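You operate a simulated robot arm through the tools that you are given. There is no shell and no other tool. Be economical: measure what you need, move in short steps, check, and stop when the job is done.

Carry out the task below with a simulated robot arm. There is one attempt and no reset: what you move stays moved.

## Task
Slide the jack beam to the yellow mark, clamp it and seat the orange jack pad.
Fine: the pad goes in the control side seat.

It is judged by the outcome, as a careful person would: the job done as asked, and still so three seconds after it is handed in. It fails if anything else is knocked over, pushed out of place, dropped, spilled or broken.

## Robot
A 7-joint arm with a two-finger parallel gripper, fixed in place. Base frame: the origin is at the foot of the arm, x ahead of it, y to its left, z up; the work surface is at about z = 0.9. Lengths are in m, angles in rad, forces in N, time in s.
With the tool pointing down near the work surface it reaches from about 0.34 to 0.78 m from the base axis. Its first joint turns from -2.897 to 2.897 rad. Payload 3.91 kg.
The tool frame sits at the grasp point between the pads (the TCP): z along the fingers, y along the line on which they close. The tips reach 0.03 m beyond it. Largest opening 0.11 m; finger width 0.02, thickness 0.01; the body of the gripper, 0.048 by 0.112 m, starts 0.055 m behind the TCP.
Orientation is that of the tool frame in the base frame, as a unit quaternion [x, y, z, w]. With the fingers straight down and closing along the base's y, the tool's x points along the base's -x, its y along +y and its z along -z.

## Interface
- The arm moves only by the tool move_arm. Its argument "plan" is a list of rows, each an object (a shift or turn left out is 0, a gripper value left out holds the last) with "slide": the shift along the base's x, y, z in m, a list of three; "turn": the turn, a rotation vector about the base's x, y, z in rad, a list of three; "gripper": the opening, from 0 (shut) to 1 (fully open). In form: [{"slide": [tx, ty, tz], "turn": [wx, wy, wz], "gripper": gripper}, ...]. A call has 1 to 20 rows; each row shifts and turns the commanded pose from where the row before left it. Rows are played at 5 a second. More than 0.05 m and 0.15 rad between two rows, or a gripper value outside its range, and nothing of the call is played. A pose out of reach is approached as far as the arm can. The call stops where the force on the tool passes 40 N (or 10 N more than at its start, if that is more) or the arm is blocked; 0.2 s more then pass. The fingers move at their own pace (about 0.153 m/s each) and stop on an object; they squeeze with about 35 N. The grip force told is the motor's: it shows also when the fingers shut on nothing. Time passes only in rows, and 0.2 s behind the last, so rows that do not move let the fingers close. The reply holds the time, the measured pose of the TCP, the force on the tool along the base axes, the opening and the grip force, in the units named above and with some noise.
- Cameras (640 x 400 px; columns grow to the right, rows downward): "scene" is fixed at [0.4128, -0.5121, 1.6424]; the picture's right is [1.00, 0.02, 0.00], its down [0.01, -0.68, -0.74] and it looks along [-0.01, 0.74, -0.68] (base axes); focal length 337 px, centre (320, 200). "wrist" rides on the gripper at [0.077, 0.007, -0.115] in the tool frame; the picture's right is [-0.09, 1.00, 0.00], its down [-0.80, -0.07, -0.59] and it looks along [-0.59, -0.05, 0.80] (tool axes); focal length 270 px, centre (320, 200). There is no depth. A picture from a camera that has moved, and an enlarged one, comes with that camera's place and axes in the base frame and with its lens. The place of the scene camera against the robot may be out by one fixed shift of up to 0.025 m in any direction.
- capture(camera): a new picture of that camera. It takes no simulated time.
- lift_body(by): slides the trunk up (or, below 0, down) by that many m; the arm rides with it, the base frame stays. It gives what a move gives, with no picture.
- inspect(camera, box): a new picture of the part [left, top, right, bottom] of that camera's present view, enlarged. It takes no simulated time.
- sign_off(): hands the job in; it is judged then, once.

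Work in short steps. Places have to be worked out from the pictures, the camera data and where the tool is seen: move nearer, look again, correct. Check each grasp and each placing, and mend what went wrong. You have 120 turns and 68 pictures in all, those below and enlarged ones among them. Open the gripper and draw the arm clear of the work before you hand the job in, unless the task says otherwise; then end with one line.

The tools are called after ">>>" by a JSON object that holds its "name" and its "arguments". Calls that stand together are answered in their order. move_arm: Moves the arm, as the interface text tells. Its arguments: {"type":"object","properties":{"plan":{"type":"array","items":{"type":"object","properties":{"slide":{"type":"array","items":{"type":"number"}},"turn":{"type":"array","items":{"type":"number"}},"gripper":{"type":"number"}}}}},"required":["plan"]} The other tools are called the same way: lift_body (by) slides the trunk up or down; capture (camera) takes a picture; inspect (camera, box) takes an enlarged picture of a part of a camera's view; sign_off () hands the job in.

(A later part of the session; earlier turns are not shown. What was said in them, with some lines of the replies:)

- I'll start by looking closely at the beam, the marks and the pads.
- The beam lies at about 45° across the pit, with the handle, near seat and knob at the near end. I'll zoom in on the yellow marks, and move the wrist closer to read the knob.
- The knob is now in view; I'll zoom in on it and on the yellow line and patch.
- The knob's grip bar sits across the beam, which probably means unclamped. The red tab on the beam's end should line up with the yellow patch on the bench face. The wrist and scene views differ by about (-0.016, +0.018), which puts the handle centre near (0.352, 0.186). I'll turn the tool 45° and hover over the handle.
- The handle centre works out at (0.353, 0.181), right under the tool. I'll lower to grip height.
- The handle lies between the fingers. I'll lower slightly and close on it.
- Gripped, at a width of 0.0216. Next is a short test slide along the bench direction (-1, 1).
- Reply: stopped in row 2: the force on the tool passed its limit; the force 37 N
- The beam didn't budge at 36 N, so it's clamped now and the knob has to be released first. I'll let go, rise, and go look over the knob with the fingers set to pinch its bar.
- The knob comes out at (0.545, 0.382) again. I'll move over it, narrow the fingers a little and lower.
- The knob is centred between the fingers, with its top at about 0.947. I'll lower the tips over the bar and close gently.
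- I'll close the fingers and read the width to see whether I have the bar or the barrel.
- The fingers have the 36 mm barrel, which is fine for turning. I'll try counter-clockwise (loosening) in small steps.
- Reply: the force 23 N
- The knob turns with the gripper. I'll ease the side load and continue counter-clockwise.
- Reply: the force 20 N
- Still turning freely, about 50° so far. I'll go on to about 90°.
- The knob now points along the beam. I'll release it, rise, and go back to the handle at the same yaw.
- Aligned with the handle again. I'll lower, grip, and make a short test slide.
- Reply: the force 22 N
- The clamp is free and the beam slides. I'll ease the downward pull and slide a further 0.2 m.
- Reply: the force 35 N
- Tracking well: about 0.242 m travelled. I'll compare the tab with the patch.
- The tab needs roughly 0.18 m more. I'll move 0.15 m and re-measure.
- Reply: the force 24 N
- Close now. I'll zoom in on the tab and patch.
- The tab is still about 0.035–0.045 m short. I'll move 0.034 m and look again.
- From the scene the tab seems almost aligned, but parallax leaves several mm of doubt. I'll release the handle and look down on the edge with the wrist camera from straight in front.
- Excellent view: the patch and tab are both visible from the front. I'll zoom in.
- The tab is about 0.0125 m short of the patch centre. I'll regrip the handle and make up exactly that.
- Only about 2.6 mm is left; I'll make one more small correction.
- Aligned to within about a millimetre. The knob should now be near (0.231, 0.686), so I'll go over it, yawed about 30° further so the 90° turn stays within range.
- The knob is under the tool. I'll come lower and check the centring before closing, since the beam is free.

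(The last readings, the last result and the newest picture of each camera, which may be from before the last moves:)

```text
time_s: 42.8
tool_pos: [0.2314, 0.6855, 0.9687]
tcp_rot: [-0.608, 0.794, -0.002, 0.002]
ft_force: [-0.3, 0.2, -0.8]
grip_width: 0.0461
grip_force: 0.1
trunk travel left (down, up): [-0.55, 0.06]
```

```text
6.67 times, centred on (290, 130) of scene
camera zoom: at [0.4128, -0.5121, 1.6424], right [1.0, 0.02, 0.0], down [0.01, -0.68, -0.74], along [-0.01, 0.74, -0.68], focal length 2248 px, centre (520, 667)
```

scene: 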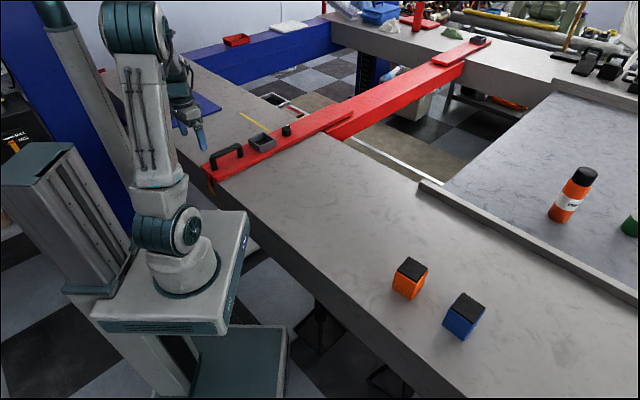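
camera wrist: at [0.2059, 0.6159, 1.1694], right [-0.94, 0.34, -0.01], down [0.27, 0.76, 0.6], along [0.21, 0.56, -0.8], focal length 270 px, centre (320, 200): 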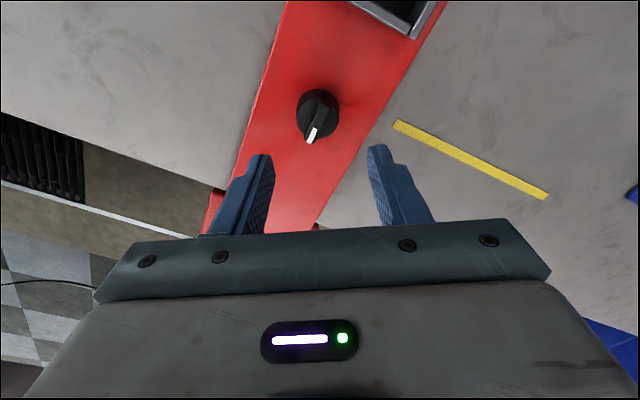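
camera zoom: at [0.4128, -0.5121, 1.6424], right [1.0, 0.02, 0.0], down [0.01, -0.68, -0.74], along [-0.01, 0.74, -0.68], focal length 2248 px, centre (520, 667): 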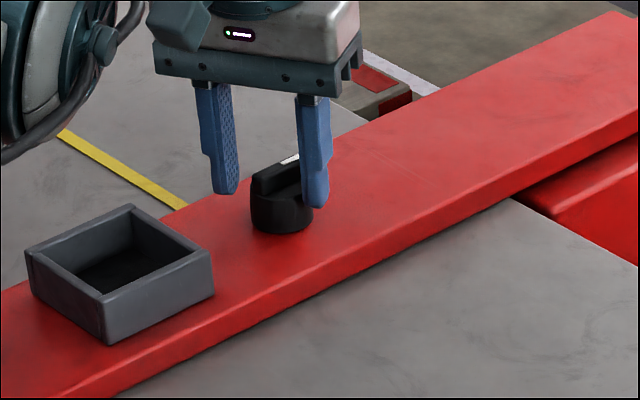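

The knob sits about 3 mm to the image left of centre. I'll shift to match, then close.

>>> {"name": "move_arm", "arguments": {"plan": [{"slide": [0.0032, -0.0012, -0.003]}, {"slide": [0, 0, 0]}, {"gripper": 0.0}, {"gripper": 0.0}, {"gripper": 0.0}]}}

```text
time_s: 44.0
tool_pos: [0.2347, 0.683, 0.9674]
tcp_rot: [-0.608, 0.794, -0.001, 0.003]
ft_force: [-0.1, -0.7, -0.2]
grip_width: 0.0357
grip_force: 45.0
trunk travel left (down, up): [-0.55, 0.06]
```

Gripped with practically no side load. Now I'll turn clockwise towards clamped.

>>> {"name": "move_arm", "arguments": {"plan": [{"turn": [0, 0, -0.1]}, {"turn": [0, 0, -0.1]}, {"turn": [0, 0, -0.1]}, {"turn": [0, 0, -0.1]}, {"turn": [0, 0, -0.1]}, {"turn": [0, 0, -0.1]}, {"turn": [0, 0, -0.1]}, {"turn": [0, 0, -0.1]}, {"slide": [0, 0, 0]}]}}

>>> {"name": "inspect", "arguments": {"camera": "wrist", "box": [220, 80, 420, 240]}}

```text
time_s: 46.0
tool_pos: [0.2329, 0.6846, 0.967]
tcp_rot: [-0.251, 0.968, -0.003, 0.003]
ft_force: [-0.7, 6.4, 4.1]
grip_width: 0.0357
grip_force: 44.7
trunk travel left (down, up): [-0.55, 0.06]
```

```text
2.50 times, centred on (320, 160) of wrist
camera zoom: at [0.1635, 0.6539, 1.0808], right [-0.41, 0.91, -0.01], down [0.73, 0.33, 0.6], along [0.55, 0.24, -0.8], focal length 676 px, centre (320, 300)
```

zoom: 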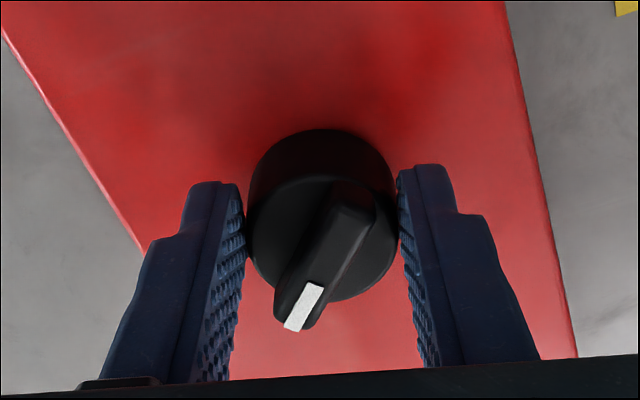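

Turning well, about 46° in. I'll continue the rest of the way to 90°.

>>> {"name": "move_arm", "arguments": {"plan": [{"turn": [0, 0, -0.1]}, {"turn": [0, 0, -0.1]}, {"turn": [0, 0, -0.1]}, {"turn": [0, 0, -0.1]}, {"turn": [0, 0, -0.1]}, {"turn": [0, 0, -0.1]}, {"turn": [0, 0, -0.1]}, {"turn": [0, 0, -0.07]}, {"slide": [0, 0, 0]}]}}

>>> {"name": "inspect", "arguments": {"camera": "wrist", "box": [220, 80, 420, 240]}}

```text
time_s: 48.0
tool_pos: [0.2338, 0.687, 0.9666]
tcp_rot: [0.132, 0.991, -0.002, 0.003]
ft_force: [10.4, 21.5, 15.1]
grip_width: 0.0358
grip_force: 44.9
trunk travel left (down, up): [-0.55, 0.06]
```

```text
2.50 times, centred on (320, 160) of wrist
camera zoom: at [0.1633, 0.7147, 1.0808], right [0.34, 0.94, 0.0], down [0.75, -0.27, 0.6], along [0.56, -0.21, -0.8], focal length 676 px, centre (320, 300)
```

zoom: 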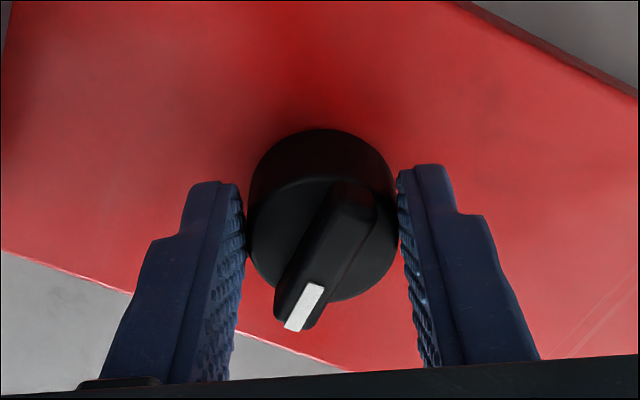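

The knob's bar is back across the beam. I'll ease the side load and add a slight extra turn to make sure it's home, then release and back off.

>>> {"name": "move_arm", "arguments": {"plan": [{"slide": [0.001, 0.002, 0.001]}, {"turn": [0, 0, -0.06]}, {"slide": [0, 0, 0]}]}}

>>> {"name": "move_arm", "arguments": {"plan": [{"gripper": 0.6}, {"gripper": 0.6}, {"slide": [0, 0, 0.045]}, {"slide": [0, 0, 0.045]}, {"slide": [0, 0, 0]}]}}

>>> {"name": "capture", "arguments": {"camera": "wrist"}}

```text
time_s: 48.8
tool_pos: [0.2343, 0.6885, 0.9662]
tcp_rot: [0.16, 0.987, -0.003, 0.0]
ft_force: [7.5, 18.4, 9.0]
grip_width: 0.036
grip_force: 45.1
trunk travel left (down, up): [-0.55, 0.06]
```

```text
time_s: 50.0
tool_pos: [0.2338, 0.686, 1.0574]
tcp_rot: [0.161, 0.987, -0.004, 0.0]
ft_force: [0.1, 0.6, -0.5]
grip_width: 0.066
grip_force: 0.1
trunk travel left (down, up): [-0.55, 0.06]
```

```text
25 pictures are left
camera wrist: at [0.1641, 0.7182, 1.1715], right [0.4, 0.92, -0.01], down [0.74, -0.32, 0.6], along [0.54, -0.24, -0.8], focal length 270 px, centre (320, 200)
```

wrist: 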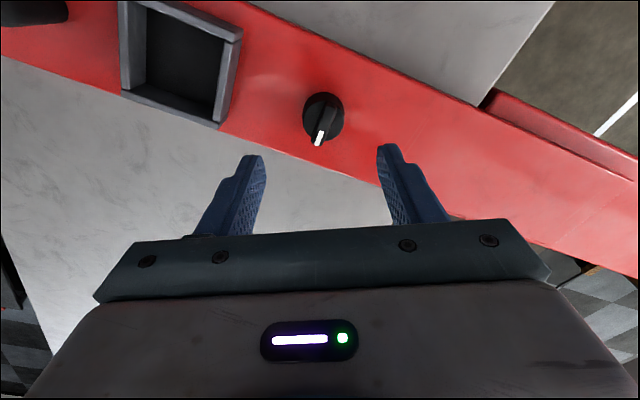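

The pointer is across the beam. I'll go back to the front of the bench to verify that the tab is still on the mark.

>>> {"name": "move_arm", "arguments": {"plan": [{"slide": [-0.0327, -0.0325, 0.005], "turn": [0, 0, 0.139]}, {"slide": [-0.0327, -0.0325, 0.005], "turn": [0, 0, 0.139]}, {"slide": [-0.0327, -0.0325, 0.005], "turn": [0, 0, 0.139]}, {"slide": [-0.0327, -0.0325, 0.005], "turn": [0, 0, 0.139]}, {"slide": [-0.0327, -0.0325, 0.005], "turn": [0, 0, 0.139]}, {"slide": [-0.0327, -0.0325, 0], "turn": [0, 0, 0.139]}, {"slide": [-0.0327, -0.0325, 0], "turn": [0, 0, 0.139]}, {"slide": [-0.0327, -0.0325, 0], "turn": [0, 0, 0.139], "gripper": 1.0}, {"slide": [0, 0, 0]}]}}

>>> {"name": "inspect", "arguments": {"camera": "wrist", "box": [292, 70, 372, 120]}}

```text
time_s: 52.0
tool_pos: [-0.0278, 0.4241, 1.082]
tcp_rot: [-0.385, 0.923, -0.003, 0.002]
ft_force: [-0.2, 0.1, -0.7]
grip_width: 0.1101
grip_force: 0.0
trunk travel left (down, up): [-0.55, 0.06]
```

```text
8.00 times, centred on (332, 95) of wrist
camera zoom: at [-0.0866, 0.3761, 1.1968], right [-0.65, 0.76, -0.01], down [0.61, 0.52, 0.6], along [0.46, 0.38, -0.8], focal length 2162 px, centre (224, 1040)
```

zoom: 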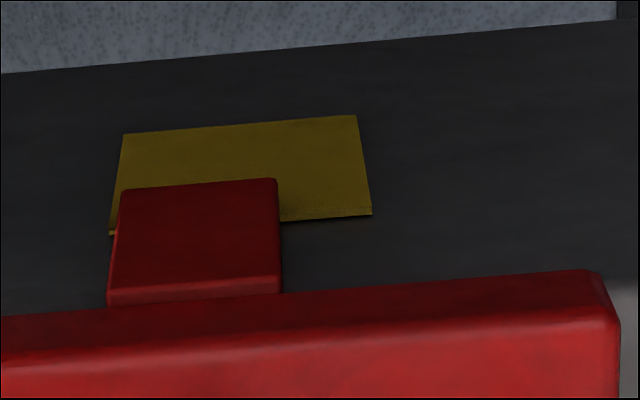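

Turning the knob dragged the beam about 6 mm back. I can correct this by holding the knob itself while watching the tab in the scene camera, so I'll take a reference zoom first.

>>> {"name": "inspect", "arguments": {"camera": "scene", "box": [195, 170, 235, 200]}}

>>> {"name": "move_arm", "arguments": {"plan": [{"slide": [0.0327, 0.0325, -0.005], "turn": [0, 0, -0.12]}, {"slide": [0.0327, 0.0325, -0.005], "turn": [0, 0, -0.12]}, {"slide": [0.0327, 0.0325, -0.005], "turn": [0, 0, -0.12]}, {"slide": [0.0327, 0.0325, -0.005], "turn": [0, 0, -0.12]}, {"slide": [0.0327, 0.0325, -0.005], "turn": [0, 0, -0.12]}, {"slide": [0.0327, 0.0325, 0], "turn": [0, 0, -0.12]}, {"slide": [0.0327, 0.0325, 0], "turn": [0, 0, -0.12]}, {"slide": [0.0327, 0.0325, 0], "turn": [0, 0, -0.12], "gripper": 0.5}, {"slide": [0, 0, -0.045]}, {"slide": [0, 0, -0.03]}, {"slide": [0, 0, 0]}]}}

>>> {"name": "inspect", "arguments": {"camera": "wrist", "box": [220, 80, 420, 240]}}

```text
13.33 times, centred on (215, 185) of scene
camera zoom: at [0.4128, -0.5121, 1.6424], right [1.0, 0.02, 0.0], down [0.01, -0.68, -0.74], along [-0.01, 0.74, -0.68], focal length 4495 px, centre (1720, 400)
```

zoom: 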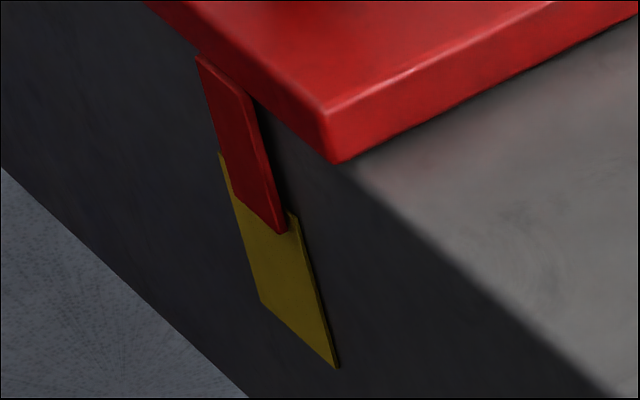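

```text
time_s: 54.4
tool_pos: [0.2343, 0.6874, 0.9823]
tcp_rot: [0.086, 0.996, -0.003, 0.001]
ft_force: [0.6, -0.2, -0.4]
grip_width: 0.0548
grip_force: 0.0
trunk travel left (down, up): [-0.55, 0.06]
```

```text
2.50 times, centred on (320, 160) of wrist
camera zoom: at [0.1609, 0.7083, 1.0966], right [0.26, 0.97, -0.01], down [0.78, -0.2, 0.6], along [0.58, -0.16, -0.8], focal length 676 px, centre (320, 300)
```

zoom: 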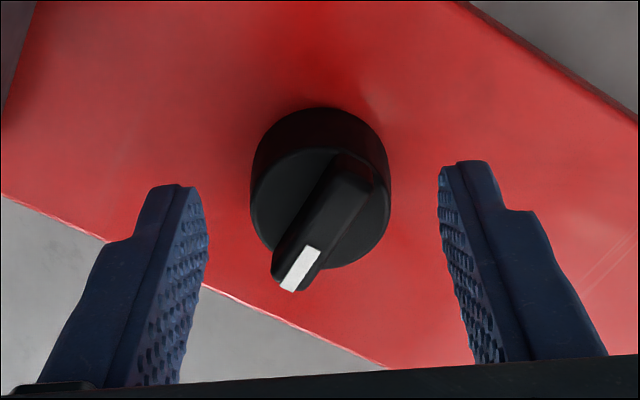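

Short by about 6.3 mm; the target for the tab's lower right corner in this zoom is about (273, 221). The knob is centred, so I'll lower, grip, and turn counter-clockwise to release.

>>> {"name": "move_arm", "arguments": {"plan": [{"slide": [0, 0, -0.015]}, {"slide": [0, 0, 0]}, {"gripper": 0.0}, {"gripper": 0.0}, {"gripper": 0.0}]}}

>>> {"name": "move_arm", "arguments": {"plan": [{"turn": [0, 0, 0.12]}, {"turn": [0, 0, 0.12]}, {"turn": [0, 0, 0.12]}, {"turn": [0, 0, 0.12]}, {"turn": [0, 0, 0.12]}, {"turn": [0, 0, 0.12]}, {"turn": [0, 0, 0.12]}, {"slide": [0, 0, 0]}]}}

>>> {"name": "inspect", "arguments": {"camera": "scene", "box": [195, 170, 235, 200]}}

```text
time_s: 55.6
tool_pos: [0.2348, 0.6871, 0.9668]
tcp_rot: [0.086, 0.996, -0.004, 0.001]
ft_force: [-1.4, -2.8, -0.9]
grip_width: 0.0358
grip_force: 45.8
trunk travel left (down, up): [-0.55, 0.06]
```

```text
time_s: 57.4
tool_pos: [0.2328, 0.6848, 0.9673]
tcp_rot: [-0.33, 0.944, -0.004, 0.0]
ft_force: [-8.2, -13.6, -6.9]
grip_width: 0.0358
grip_force: 44.9
trunk travel left (down, up): [-0.55, 0.06]
```

```text
13.33 times, centred on (215, 185) of scene
camera zoom: at [0.4128, -0.5121, 1.6424], right [1.0, 0.02, 0.0], down [0.01, -0.68, -0.74], along [-0.01, 0.74, -0.68], focal length 4495 px, centre (1720, 400)
```

zoom: 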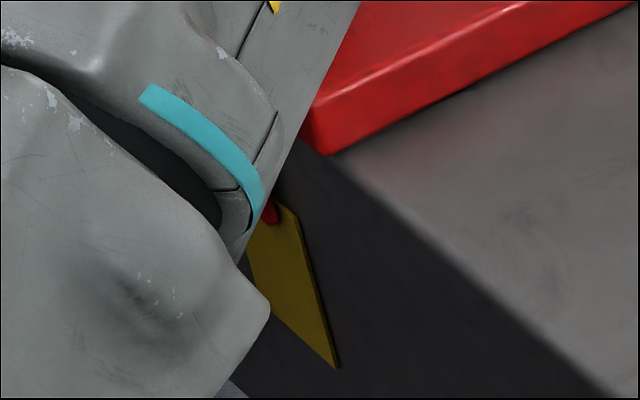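

The arm hides part of the tab, but the beam's front corner is visible as a marker: it should move from (335, 163) to about (321, 152), and it is around (330, 155) now. I'll turn a bit further to be fully free and nudge +3 mm.

>>> {"name": "move_arm", "arguments": {"plan": [{"turn": [0, 0, 0.12]}, {"turn": [0, 0, 0.12]}, {"turn": [0, 0, 0.12], "slide": [-0.001, 0.001, 0]}, {"turn": [0, 0, 0.12], "slide": [-0.0012, 0.0012, 0]}, {"slide": [0, 0, 0]}]}}

>>> {"name": "inspect", "arguments": {"camera": "scene", "box": [200, 165, 240, 195]}}

```text
time_s: 58.6
tool_pos: [0.2311, 0.6891, 0.9667]
tcp_rot: [-0.545, 0.838, -0.003, 0.002]
ft_force: [-10.2, -16.6, -9.7]
grip_width: 0.0356
grip_force: 44.8
trunk travel left (down, up): [-0.55, 0.06]
```

```text
13.33 times, centred on (220, 180) of scene
camera zoom: at [0.4128, -0.5121, 1.6424], right [1.0, 0.02, 0.0], down [0.01, -0.68, -0.74], along [-0.01, 0.74, -0.68], focal length 4495 px, centre (1653, 467)
```

zoom: 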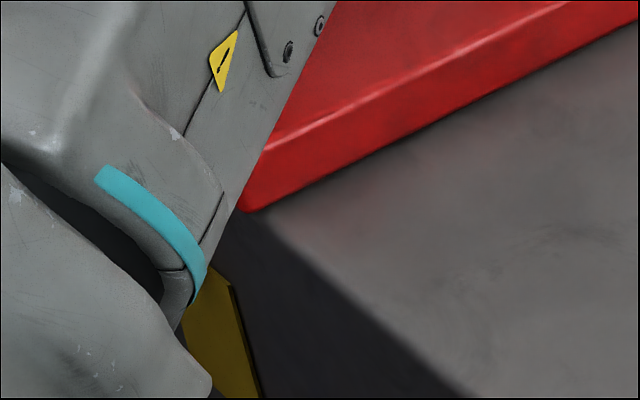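

The corner has overshot by about 3 mm, but turning back drags the beam the other way. I'll turn clockwise most of the way and measure again before the clamp bites.

>>> {"name": "move_arm", "arguments": {"plan": [{"turn": [0, 0, -0.12]}, {"turn": [0, 0, -0.12]}, {"turn": [0, 0, -0.12]}, {"turn": [0, 0, -0.12]}, {"turn": [0, 0, -0.12]}, {"turn": [0, 0, -0.12]}, {"slide": [0, 0, 0]}]}}

>>> {"name": "inspect", "arguments": {"camera": "scene", "box": [195, 170, 235, 200]}}

```text
time_s: 60.2
tool_pos: [0.2304, 0.689, 0.9678]
tcp_rot: [-0.212, 0.977, -0.003, 0.003]
ft_force: [-18.7, -13.2, -9.0]
grip_width: 0.0357
grip_force: 45.0
trunk travel left (down, up): [-0.55, 0.06]
```

```text
13.33 times, centred on (215, 185) of scene
camera zoom: at [0.4128, -0.5121, 1.6424], right [1.0, 0.02, 0.0], down [0.01, -0.68, -0.74], along [-0.01, 0.74, -0.68], focal length 4495 px, centre (1720, 400)
```

zoom: 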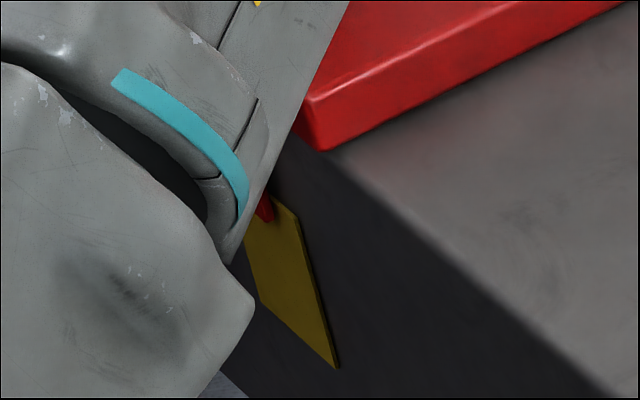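

The tab is now essentially on target: corner at (322, 150) and tab corner at (270, 222). I'll relieve the load along the beam, turn partway, and check for drift.

>>> {"name": "move_arm", "arguments": {"plan": [{"slide": [-0.0015, -0.0015, 0]}, {"turn": [0, 0, -0.1]}, {"turn": [0, 0, -0.1]}, {"turn": [0, 0, -0.1]}, {"slide": [0, 0, 0]}]}}

>>> {"name": "inspect", "arguments": {"camera": "scene", "box": [195, 170, 235, 200]}}

```text
time_s: 61.4
tool_pos: [0.2319, 0.6878, 0.9687]
tcp_rot: [-0.063, 0.998, -0.003, 0.003]
ft_force: [-3.1, 3.7, -4.8]
grip_width: 0.0357
grip_force: 45.3
trunk travel left (down, up): [-0.55, 0.06]
```

```text
13.33 times, centred on (215, 185) of scene
camera zoom: at [0.4128, -0.5121, 1.6424], right [1.0, 0.02, 0.0], down [0.01, -0.68, -0.74], along [-0.01, 0.74, -0.68], focal length 4495 px, centre (1720, 400)
```

zoom: 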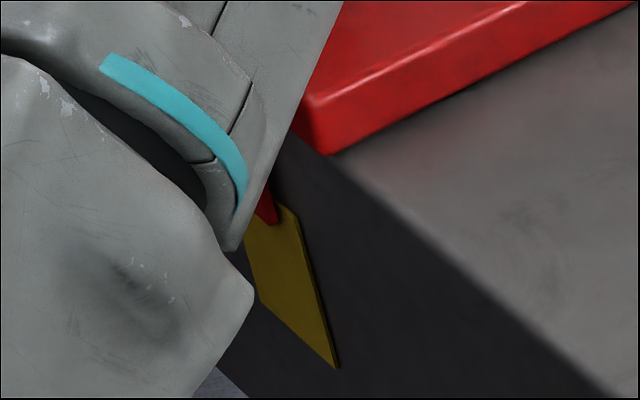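

It has drifted about 1.8 mm back. I'll shift +3.5 mm (which also allows for the rest of the drift) and finish the turn.

>>> {"name": "move_arm", "arguments": {"plan": [{"slide": [-0.0025, 0.0025, 0]}, {"slide": [0, 0, 0]}, {"turn": [0, 0, -0.12]}, {"slide": [0, 0, 0]}]}}

>>> {"name": "inspect", "arguments": {"camera": "scene", "box": [195, 170, 235, 200]}}

```text
time_s: 62.4
tool_pos: [0.2317, 0.6897, 0.9674]
tcp_rot: [-0.004, 1.0, -0.002, 0.003]
ft_force: [15.9, -0.6, 2.0]
grip_width: 0.0355
grip_force: 45.1
trunk travel left (down, up): [-0.55, 0.06]
```

```text
13.33 times, centred on (215, 185) of scene
camera zoom: at [0.4128, -0.5121, 1.6424], right [1.0, 0.02, 0.0], down [0.01, -0.68, -0.74], along [-0.01, 0.74, -0.68], focal length 4495 px, centre (1720, 400)
```

zoom: 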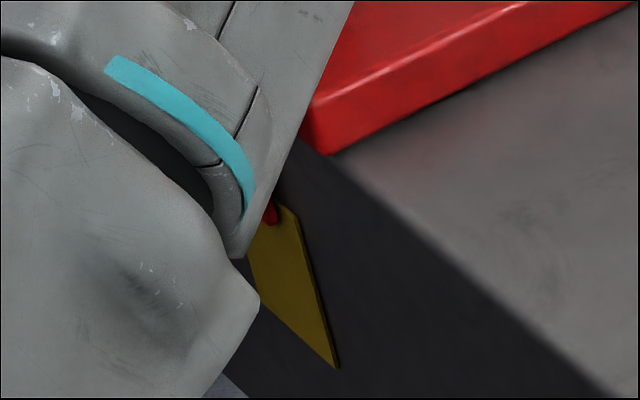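

The beam is held by the clamp already, about 2 mm from centre, which keeps the tab well within the mark. I'll relieve the load and finish the turn.

>>> {"name": "move_arm", "arguments": {"plan": [{"slide": [0.002, -0.001, 0]}, {"turn": [0, 0, -0.1]}, {"turn": [0, 0, -0.1]}, {"turn": [0, 0, -0.1]}, {"slide": [0, 0, 0]}, {"slide": [0, 0, 0]}]}}

>>> {"name": "move_arm", "arguments": {"plan": [{"gripper": 0.6}, {"gripper": 0.6}, {"slide": [0, 0, 0.045]}, {"slide": [0, 0, 0.045]}, {"slide": [0, 0, 0]}]}}

>>> {"name": "capture", "arguments": {"camera": "wrist"}}

```text
time_s: 63.8
tool_pos: [0.2306, 0.6901, 0.9667]
tcp_rot: [0.145, 0.989, -0.002, 0.0]
ft_force: [10.7, 20.6, 13.5]
grip_width: 0.0359
grip_force: 44.6
trunk travel left (down, up): [-0.55, 0.06]
```

```text
time_s: 65.0
tool_pos: [0.2307, 0.6878, 1.0588]
tcp_rot: [0.146, 0.989, -0.003, 0.0]
ft_force: [-0.4, -0.6, -0.9]
grip_width: 0.0662
grip_force: 0.0
trunk travel left (down, up): [-0.55, 0.06]
```

```text
16 pictures are left
camera wrist: at [0.1596, 0.718, 1.1725], right [0.37, 0.93, -0.01], down [0.75, -0.29, 0.6], along [0.55, -0.23, -0.8], focal length 270 px, centre (320, 200)
```

wrist: 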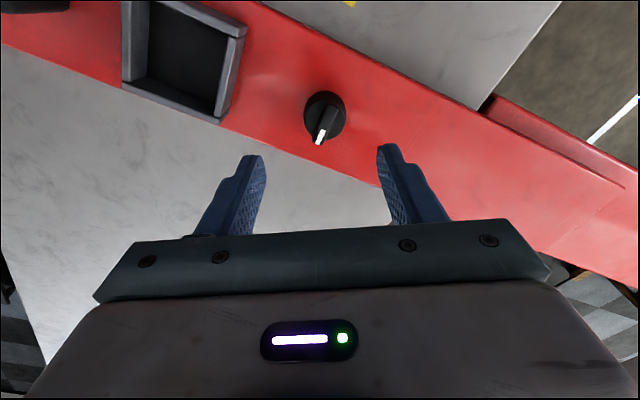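

The knob is clamped across the beam again. I'll rise and travel to the orange pad at about (0.609, -0.011), turning to match its faces on the way.

>>> {"name": "move_arm", "arguments": {"plan": [{"slide": [0, 0, 0.04]}, {"slide": [0, 0, 0.03], "gripper": 0.85}, {"slide": [0.021, -0.0388, 0], "turn": [0, 0, 0.064]}, {"slide": [0.021, -0.0388, 0], "turn": [0, 0, 0.064]}, {"slide": [0.021, -0.0388, 0], "turn": [0, 0, 0.064]}, {"slide": [0.021, -0.0388, 0], "turn": [0, 0, 0.064]}, {"slide": [0.021, -0.0388, 0], "turn": [0, 0, 0.064]}, {"slide": [0.021, -0.0388, 0], "turn": [0, 0, 0.064]}, {"slide": [0.021, -0.0388, 0], "turn": [0, 0, 0.064]}, {"slide": [0.021, -0.0388, 0], "turn": [0, 0, 0.064]}, {"slide": [0.021, -0.0388, 0], "turn": [0, 0, 0.064]}, {"slide": [0.021, -0.0388, 0], "turn": [0, 0, 0.064]}, {"slide": [0.021, -0.0388, 0], "turn": [0, 0, 0.064]}, {"slide": [0.021, -0.0388, 0], "turn": [0, 0, 0.064]}, {"slide": [0.021, -0.0388, 0], "turn": [0, 0, 0.064]}, {"slide": [0.021, -0.0388, 0], "turn": [0, 0, 0.064]}, {"slide": [0.021, -0.0388, 0], "turn": [0, 0, 0.064]}, {"slide": [0.021, -0.0388, 0], "turn": [0, 0, 0.064]}, {"slide": [0.021, -0.0388, 0], "turn": [0, 0, 0.064]}, {"slide": [0.021, -0.0388, 0], "turn": [0, 0, 0.064]}]}}

>>> {"name": "capture", "arguments": {"camera": "wrist"}}

>>> {"name": "inspect", "arguments": {"camera": "scene", "box": [195, 170, 235, 200]}}

```text
time_s: 69.2
tool_pos: [0.604, -0.0229, 1.1245]
tcp_rot: [-0.419, 0.908, -0.002, 0.001]
ft_force: [-0.2, 0.3, 0.7]
grip_width: 0.0936
grip_force: 0.1
out of reach, approached as far as the arm can: row 1, 2
trunk travel left (down, up): [-0.55, 0.06]
```

```text
15 pictures are left
camera wrist: at [0.5489, -0.0765, 1.2394], right [-0.7, 0.71, 0.0], down [0.57, 0.56, 0.6], along [0.43, 0.41, -0.8], focal length 270 px, centre (320, 200)
```

wrist: 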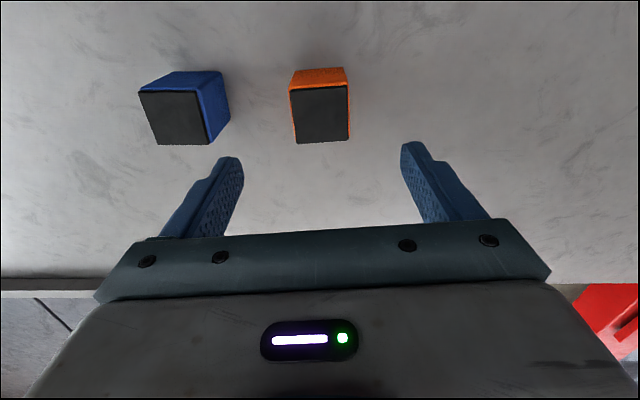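

```text
13.33 times, centred on (215, 185) of scene
camera zoom: at [0.4128, -0.5121, 1.6424], right [1.0, 0.02, 0.0], down [0.01, -0.68, -0.74], along [-0.01, 0.74, -0.68], focal length 4495 px, centre (1720, 400)
```

zoom: 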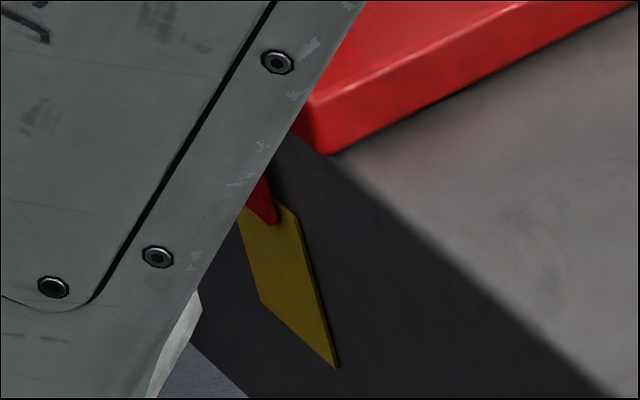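

The tab is still within about 2 mm of centre. The pad's top is centred at about (0.6145, -0.014) and its faces line up with the fingers. I'll move over it and lower.

>>> {"name": "move_arm", "arguments": {"plan": [{"slide": [0.0105, 0.009, -0.03]}, {"slide": [0, 0, -0.045]}, {"slide": [0, 0, -0.045]}, {"slide": [0, 0, -0.035]}, {"slide": [0, 0, 0]}]}}

>>> {"name": "capture", "arguments": {"camera": "wrist"}}

>>> {"name": "inspect", "arguments": {"camera": "scene", "box": [360, 210, 500, 350]}}

```text
time_s: 70.4
tool_pos: [0.6142, -0.0133, 0.9691]
tcp_rot: [-0.418, 0.909, -0.003, 0.002]
ft_force: [-0.1, 0.6, 0.3]
grip_width: 0.0936
grip_force: 0.0
trunk travel left (down, up): [-0.55, 0.06]
```

```text
13 pictures are left
camera wrist: at [0.5594, -0.0663, 1.0843], right [-0.7, 0.72, -0.01], down [0.57, 0.56, 0.6], along [0.43, 0.41, -0.8], focal length 270 px, centre (320, 200)
```

wrist: 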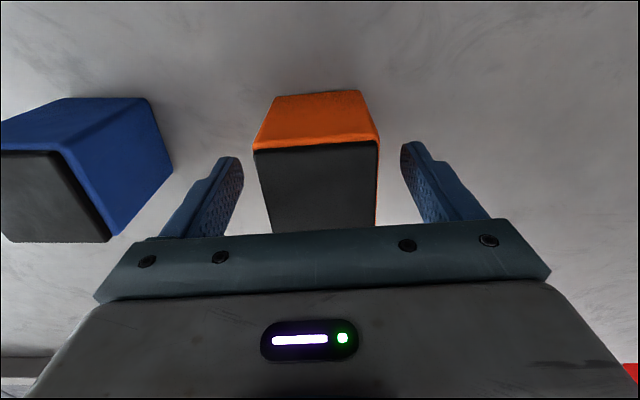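

```text
2.86 times, centred on (430, 280) of scene
camera zoom: at [0.4128, -0.5121, 1.6424], right [1.0, 0.02, 0.0], down [0.01, -0.68, -0.74], along [-0.01, 0.74, -0.68], focal length 963 px, centre (6, -29)
```

zoom: 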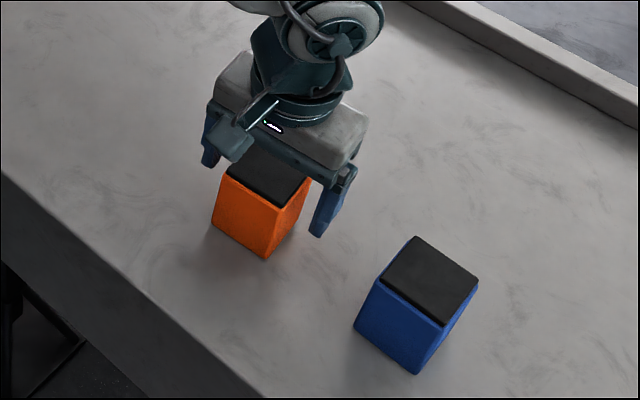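

The pad is well centred between the fingers. Closing and lifting slightly.

>>> {"name": "move_arm", "arguments": {"plan": [{"gripper": 0.0}, {"gripper": 0.0}, {"gripper": 0.0}, {"slide": [0, 0, 0.02]}, {"slide": [0, 0, 0.045]}, {"slide": [0, 0, 0.045]}, {"slide": [0, 0, 0.03]}]}}

>>> {"name": "inspect", "arguments": {"camera": "scene", "box": [340, 170, 500, 350]}}

```text
time_s: 72.0
tool_pos: [0.6139, -0.013, 1.1111]
tcp_rot: [-0.419, 0.908, -0.003, 0.002]
ft_force: [0.2, -0.2, -0.4]
grip_width: 0.0001
grip_force: 35.0
trunk travel left (down, up): [-0.55, 0.06]
```

```text
2.22 times, centred on (420, 260) of scene
camera zoom: at [0.4128, -0.5121, 1.6424], right [1.0, 0.02, 0.0], down [0.01, -0.68, -0.74], along [-0.01, 0.74, -0.68], focal length 749 px, centre (98, 67)
```

zoom: 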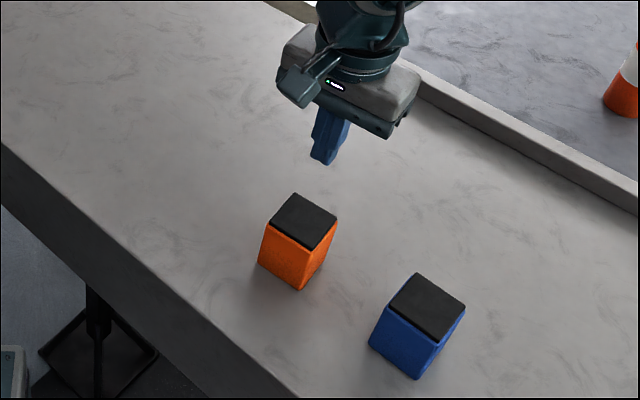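

The fingers came up empty (width 0) and the pad stayed where it was. I'll go back down, close, and read the width before lifting.

>>> {"name": "move_arm", "arguments": {"plan": [{"gripper": 0.85}, {"gripper": 0.85}, {"slide": [0, 0, -0.045]}, {"slide": [0, 0, -0.045]}, {"slide": [0, 0, -0.045]}, {"slide": [0, 0, -0.015]}, {"slide": [0, 0, 0]}]}}

>>> {"name": "move_arm", "arguments": {"plan": [{"gripper": 0.0}, {"gripper": 0.0}, {"gripper": 0.0}]}}

```text
time_s: 73.6
tool_pos: [0.6147, -0.0129, 0.959]
tcp_rot: [-0.419, 0.908, -0.002, 0.002]
ft_force: [0.1, 0.2, -0.8]
grip_width: 0.0936
grip_force: 0.0
trunk travel left (down, up): [-0.55, 0.06]
```

```text
time_s: 74.4
tool_pos: [0.6143, -0.0125, 0.9585]
tcp_rot: [-0.418, 0.908, -0.002, 0.002]
ft_force: [-0.2, 0.0, 0.1]
grip_width: 0.0578
grip_force: 35.1
trunk travel left (down, up): [-0.55, 0.06]
```

Gripped at 0.058, now 1 cm deeper. I'll lift slowly in small steps and watch for slipping.

>>> {"name": "move_arm", "arguments": {"plan": [{"slide": [0, 0, 0.003]}, {"slide": [0, 0, 0.005]}, {"slide": [0, 0, 0.007]}, {"slide": [0, 0, 0]}]}}

>>> {"name": "capture", "arguments": {"camera": "wrist"}}

```text
time_s: 75.4
tool_pos: [0.6152, -0.0138, 0.9742]
tcp_rot: [-0.418, 0.908, -0.002, 0.002]
ft_force: [-1.1, -0.2, -4.4]
grip_width: 0.0581
grip_force: 35.5
trunk travel left (down, up): [-0.55, 0.06]
```

```text
10 pictures are left
camera wrist: at [0.5594, -0.0658, 1.089], right [-0.7, 0.72, -0.01], down [0.57, 0.56, 0.6], along [0.43, 0.41, -0.8], focal length 270 px, centre (320, 200)
```

wrist: 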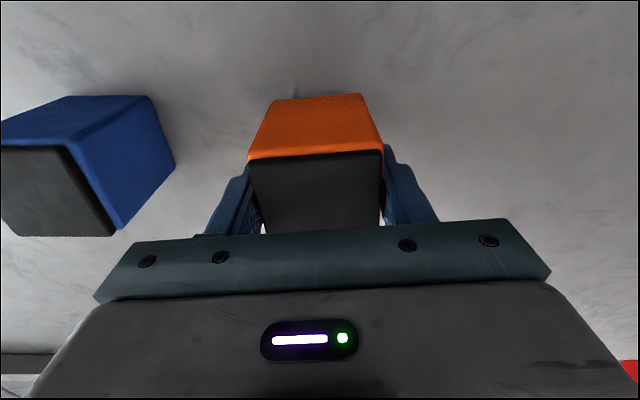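

The reading shows about 4.4 N of weight and the pad stays in the fingers. I'll lift on gently and check that it holds.

>>> {"name": "move_arm", "arguments": {"plan": [{"slide": [0, 0, 0.01]}, {"slide": [0, 0, 0.015]}, {"slide": [0, 0, 0.02]}, {"slide": [0, 0, 0.02]}, {"slide": [0, 0, 0.02]}, {"slide": [0, 0, 0.02]}, {"slide": [0, 0, 0]}]}}

```text
time_s: 77.0
tool_pos: [0.6141, -0.0129, 1.0793]
tcp_rot: [-0.417, 0.909, -0.002, 0.002]
ft_force: [0.2, 1.6, -3.8]
grip_width: 0.058
grip_force: 35.2
trunk travel left (down, up): [-0.55, 0.06]
```

Still held. Now I'll carry the pad at this height to above the near seat, at about (0.155, 0.607), turning the 4° needed to square it.

>>> {"name": "move_arm", "arguments": {"plan": [{"slide": [-0.0127, 0.0172, 0], "turn": [0, 0, -0.0042]}, {"slide": [-0.02548, 0.03442, 0], "turn": [0, 0, -0.0042]}, {"slide": [-0.02548, 0.03442, 0], "turn": [0, 0, -0.0042]}, {"slide": [-0.02548, 0.03442, 0], "turn": [0, 0, -0.0042]}, {"slide": [-0.02548, 0.03442, 0], "turn": [0, 0, -0.0042]}, {"slide": [-0.02548, 0.03442, 0], "turn": [0, 0, -0.0042]}, {"slide": [-0.02548, 0.03442, 0], "turn": [0, 0, -0.0042]}, {"slide": [-0.02548, 0.03442, 0], "turn": [0, 0, -0.0042]}, {"slide": [-0.02548, 0.03442, 0], "turn": [0, 0, -0.0042]}, {"slide": [-0.02548, 0.03442, 0], "turn": [0, 0, -0.0042]}, {"slide": [-0.02548, 0.03442, 0], "turn": [0, 0, -0.0042]}, {"slide": [-0.02548, 0.03442, 0], "turn": [0, 0, -0.0042]}, {"slide": [-0.02548, 0.03442, 0], "turn": [0, 0, -0.0042]}, {"slide": [-0.02548, 0.03442, 0], "turn": [0, 0, -0.0042]}, {"slide": [-0.02548, 0.03442, 0], "turn": [0, 0, -0.0042]}, {"slide": [-0.02548, 0.03442, 0], "turn": [0, 0, -0.0042]}, {"slide": [-0.02548, 0.03442, 0], "turn": [0, 0, -0.0042]}, {"slide": [-0.02548, 0.03442, 0], "turn": [0, 0, -0.0036]}, {"slide": [-0.0127, 0.0172, 0]}, {"slide": [0, 0, 0]}]}}

>>> {"name": "capture", "arguments": {"camera": "wrist"}}

>>> {"name": "inspect", "arguments": {"camera": "scene", "box": [220, 90, 320, 180]}}

```text
time_s: 81.2
tool_pos: [0.1541, 0.6066, 1.077]
tcp_rot: [-0.383, 0.924, -0.003, 0.002]
ft_force: [0.8, -0.4, -3.7]
grip_width: 0.058
grip_force: 34.9
trunk travel left (down, up): [-0.55, 0.06]
```

```text
9 pictures are left
camera wrist: at [0.0962, 0.5581, 1.1926], right [-0.64, 0.77, -0.01], down [0.61, 0.52, 0.6], along [0.46, 0.38, -0.8], focal length 270 px, centre (320, 200)
```

wrist: 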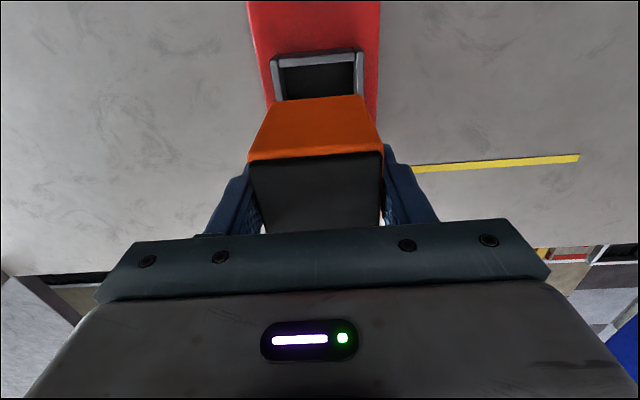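

```text
4.44 times, centred on (270, 135) of scene
camera zoom: at [0.4128, -0.5121, 1.6424], right [1.0, 0.02, 0.0], down [0.01, -0.68, -0.74], along [-0.01, 0.74, -0.68], focal length 1498 px, centre (542, 489)
```

zoom: 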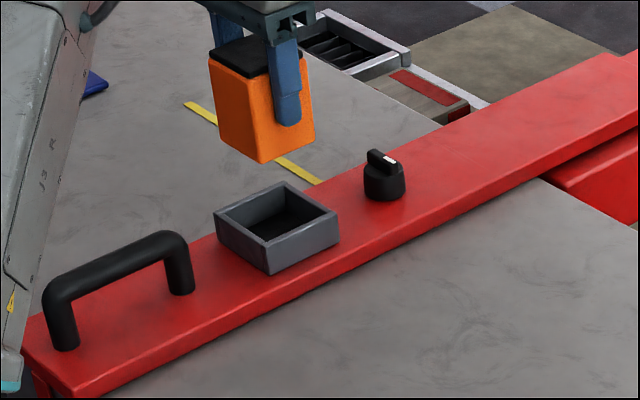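

I'm nearly over the seat. I estimate a shift of about 4 mm back along the beam is needed, so I'll shift, lower to just above the rim and check up close.

>>> {"name": "move_arm", "arguments": {"plan": [{"slide": [-0.002, -0.003, -0.02]}, {"slide": [0, -0.001, -0.02]}, {"slide": [0, 0, -0.012]}, {"slide": [0, 0, 0]}]}}

>>> {"name": "inspect", "arguments": {"camera": "wrist", "box": [230, 40, 410, 170]}}

>>> {"name": "inspect", "arguments": {"camera": "scene", "box": [250, 110, 310, 160]}}

```text
time_s: 82.2
tool_pos: [0.1533, 0.6035, 1.027]
tcp_rot: [-0.384, 0.923, -0.004, 0.002]
ft_force: [0.5, -0.3, -4.2]
grip_width: 0.058
grip_force: 34.7
trunk travel left (down, up): [-0.55, 0.06]
```

```text
3.08 times, centred on (320, 105) of wrist
camera zoom: at [0.0943, 0.5542, 1.1411], right [-0.64, 0.77, -0.01], down [0.61, 0.52, 0.6], along [0.46, 0.38, -0.8], focal length 832 px, centre (320, 492)
```

zoom: 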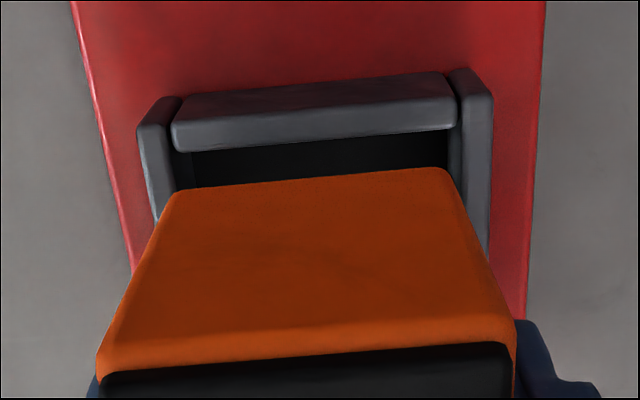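

```text
8.00 times, centred on (280, 135) of scene
camera zoom: at [0.4128, -0.5121, 1.6424], right [1.0, 0.02, 0.0], down [0.01, -0.68, -0.74], along [-0.01, 0.74, -0.68], focal length 2697 px, centre (640, 720)
```

zoom: 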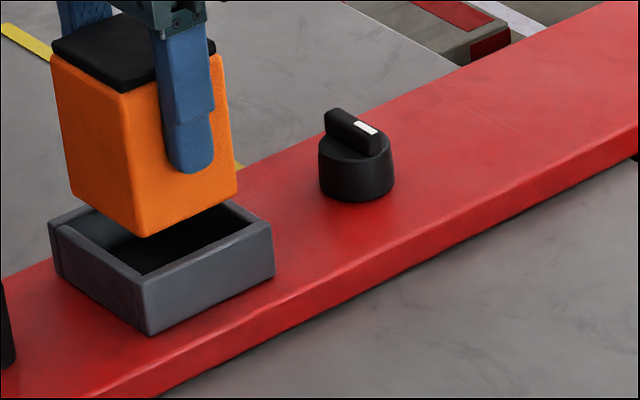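

From the wrist view the pad lines up with the seat opening to within about 2 mm and 1°. I'll apply that fine correction and lower gently, watching the force.

>>> {"name": "move_arm", "arguments": {"plan": [{"slide": [-0.0012, -0.0005, -0.006], "turn": [0, 0, -0.018]}, {"slide": [0, 0, -0.006]}, {"slide": [0, 0, -0.004]}, {"slide": [0, 0, -0.004]}, {"slide": [0, 0, 0]}]}}

>>> {"name": "inspect", "arguments": {"camera": "wrist", "box": [230, 40, 410, 170]}}

```text
time_s: 83.4
tool_pos: [0.1512, 0.6018, 1.0073]
tcp_rot: [-0.376, 0.927, -0.002, 0.001]
ft_force: [0.9, 0.3, -4.1]
grip_width: 0.0579
grip_force: 34.8
trunk travel left (down, up): [-0.55, 0.06]
```

```text
3.08 times, centred on (320, 105) of wrist
camera zoom: at [0.0921, 0.5547, 1.1213], right [-0.63, 0.78, -0.01], down [0.62, 0.51, 0.6], along [0.47, 0.37, -0.8], focal length 832 px, centre (320, 492)
```

zoom: 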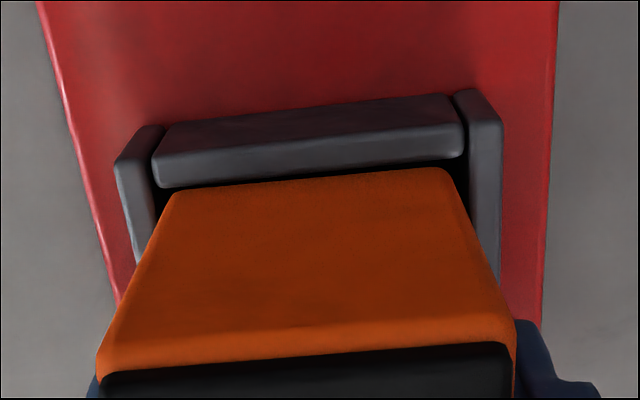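

Gaps are about 3 mm left, 2 mm right and 2.4 mm in front, so the pad is at the opening and centred. I'll lower it into the seat gently.

>>> {"name": "move_arm", "arguments": {"plan": [{"slide": [0.0003, -0.0004, -0.004], "turn": [0, 0, 0.01]}, {"slide": [0, 0, -0.004]}, {"slide": [0, 0, -0.004]}, {"slide": [0, 0, -0.004]}, {"slide": [0, 0, 0]}]}}

```text
time_s: 84.6
tool_pos: [0.1531, 0.6012, 0.9909]
tcp_rot: [-0.38, 0.925, -0.003, 0.001]
ft_force: [1.8, 2.8, -4.2]
grip_width: 0.058
grip_force: 34.9
trunk travel left (down, up): [-0.55, 0.06]
```

No contact load yet, so the pad is entering freely. I'll continue in small steps until it touches down.

>>> {"name": "move_arm", "arguments": {"plan": [{"slide": [0, 0, -0.003]}, {"slide": [0, 0, -0.003]}, {"slide": [0, 0, -0.002]}, {"slide": [0, 0, 0]}]}}

>>> {"name": "inspect", "arguments": {"camera": "scene", "box": [250, 110, 310, 160]}}

```text
time_s: 85.6
tool_pos: [0.1512, 0.6015, 0.9865]
tcp_rot: [-0.38, 0.925, -0.001, 0.004]
ft_force: [4.6, 1.3, 20.7]
grip_width: 0.0582
grip_force: 34.6
trunk travel left (down, up): [-0.55, 0.06]
```

```text
8.00 times, centred on (280, 135) of scene
camera zoom: at [0.4128, -0.5121, 1.6424], right [1.0, 0.02, 0.0], down [0.01, -0.68, -0.74], along [-0.01, 0.74, -0.68], focal length 2697 px, centre (640, 720)
```

zoom: 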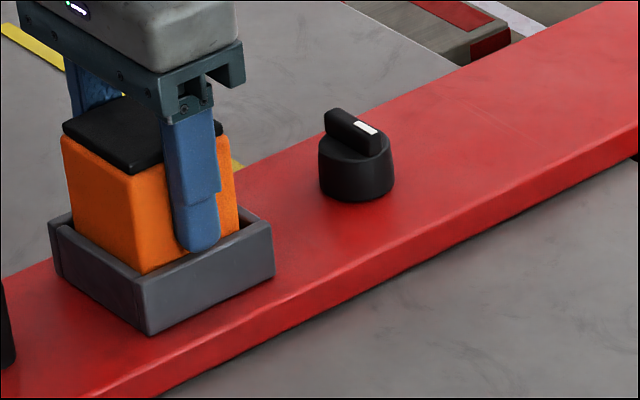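

The pad is inside the seat and contact is felt (about 20 N). I'll ease off 1.5 mm, open, and rise clear.

>>> {"name": "move_arm", "arguments": {"plan": [{"slide": [0, 0, 0.0015]}, {"gripper": 0.75}, {"gripper": 0.75}, {"slide": [0, 0, 0.01]}, {"slide": [0, 0, 0.04]}, {"slide": [0, 0, 0.045]}, {"slide": [0, 0, 0]}]}}

>>> {"name": "inspect", "arguments": {"camera": "scene", "box": [250, 110, 310, 160]}}

>>> {"name": "capture", "arguments": {"camera": "wrist"}}

```text
time_s: 87.2
tool_pos: [0.1528, 0.6019, 1.0794]
tcp_rot: [-0.379, 0.925, -0.003, 0.002]
ft_force: [-0.1, -0.6, -0.3]
grip_width: 0.0824
grip_force: 0.1
trunk travel left (down, up): [-0.55, 0.06]
```

```text
8.00 times, centred on (280, 135) of scene
camera zoom: at [0.4128, -0.5121, 1.6424], right [1.0, 0.02, 0.0], down [0.01, -0.68, -0.74], along [-0.01, 0.74, -0.68], focal length 2697 px, centre (640, 720)
```

zoom: 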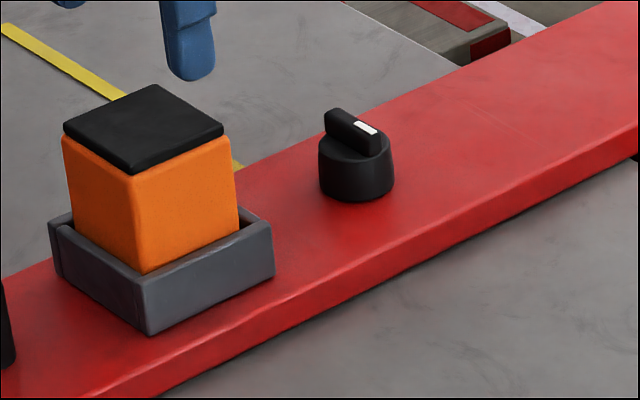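

```text
2 pictures are left
camera wrist: at [0.0931, 0.554, 1.1937], right [-0.64, 0.77, -0.01], down [0.62, 0.51, 0.6], along [0.46, 0.38, -0.8], focal length 270 px, centre (320, 200)
```

wrist: 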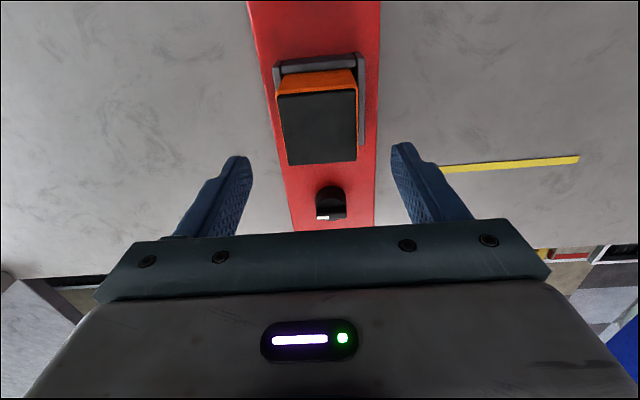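

The pad sits square and level in the near seat. Now I'll open fully and withdraw the arm to its starting area, then do a last check.

>>> {"name": "move_arm", "arguments": {"plan": [{"slide": [0, 0, 0.03], "gripper": 1.0}, {"slide": [0.0275, -0.0333, 0.008]}, {"slide": [0.0275, -0.0333, 0.008]}, {"slide": [0.0275, -0.0333, 0.008]}, {"slide": [0.0275, -0.0333, 0.008]}, {"slide": [0.0275, -0.0333, 0.008]}, {"slide": [0.0275, -0.0333, 0.008]}, {"slide": [0.0275, -0.0333, 0.008]}, {"slide": [0.0275, -0.0333, 0.008]}, {"slide": [0.0275, -0.0333, 0.008]}, {"slide": [0, 0, 0]}]}}

>>> {"name": "capture", "arguments": {"camera": "scene"}}

>>> {"name": "inspect", "arguments": {"camera": "scene", "box": [195, 170, 235, 200]}}

```text
time_s: 89.6
tool_pos: [0.3984, 0.3029, 1.1822]
tcp_rot: [-0.38, 0.925, -0.002, 0.003]
ft_force: [0.4, -0.7, 0.2]
grip_width: 0.1102
grip_force: 0.0
trunk travel left (down, up): [-0.55, 0.06]
```

```text
1 pictures are left
```

scene: 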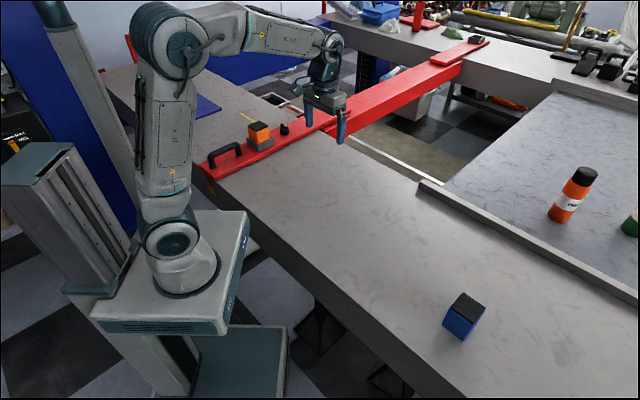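

```text
13.33 times, centred on (215, 185) of scene
camera zoom: at [0.4128, -0.5121, 1.6424], right [1.0, 0.02, 0.0], down [0.01, -0.68, -0.74], along [-0.01, 0.74, -0.68], focal length 4495 px, centre (1720, 400)
```

zoom: 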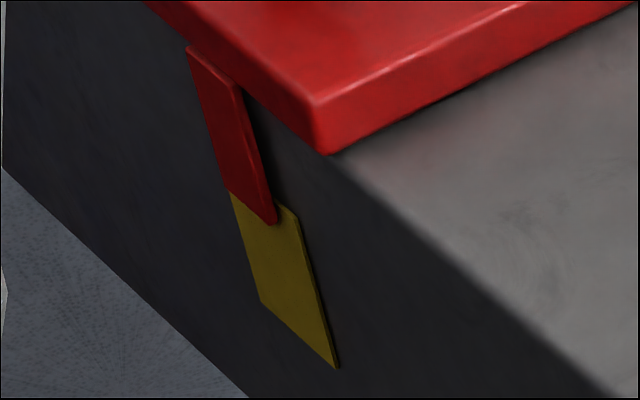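

The tab is within about 2 mm of the mark's centre, the knob is set across the beam, the pad is in the near seat and the arm is clear. Handing in.

>>> {"name": "sign_off", "arguments": {}}

```text
The job is handed in.
```

The jack beam is at the yellow mark (within about 2 mm) with its clamp knob turned back to the locked position, and the orange jack pad sits in the control side seat; I didn't push-test the clamp afterwards.
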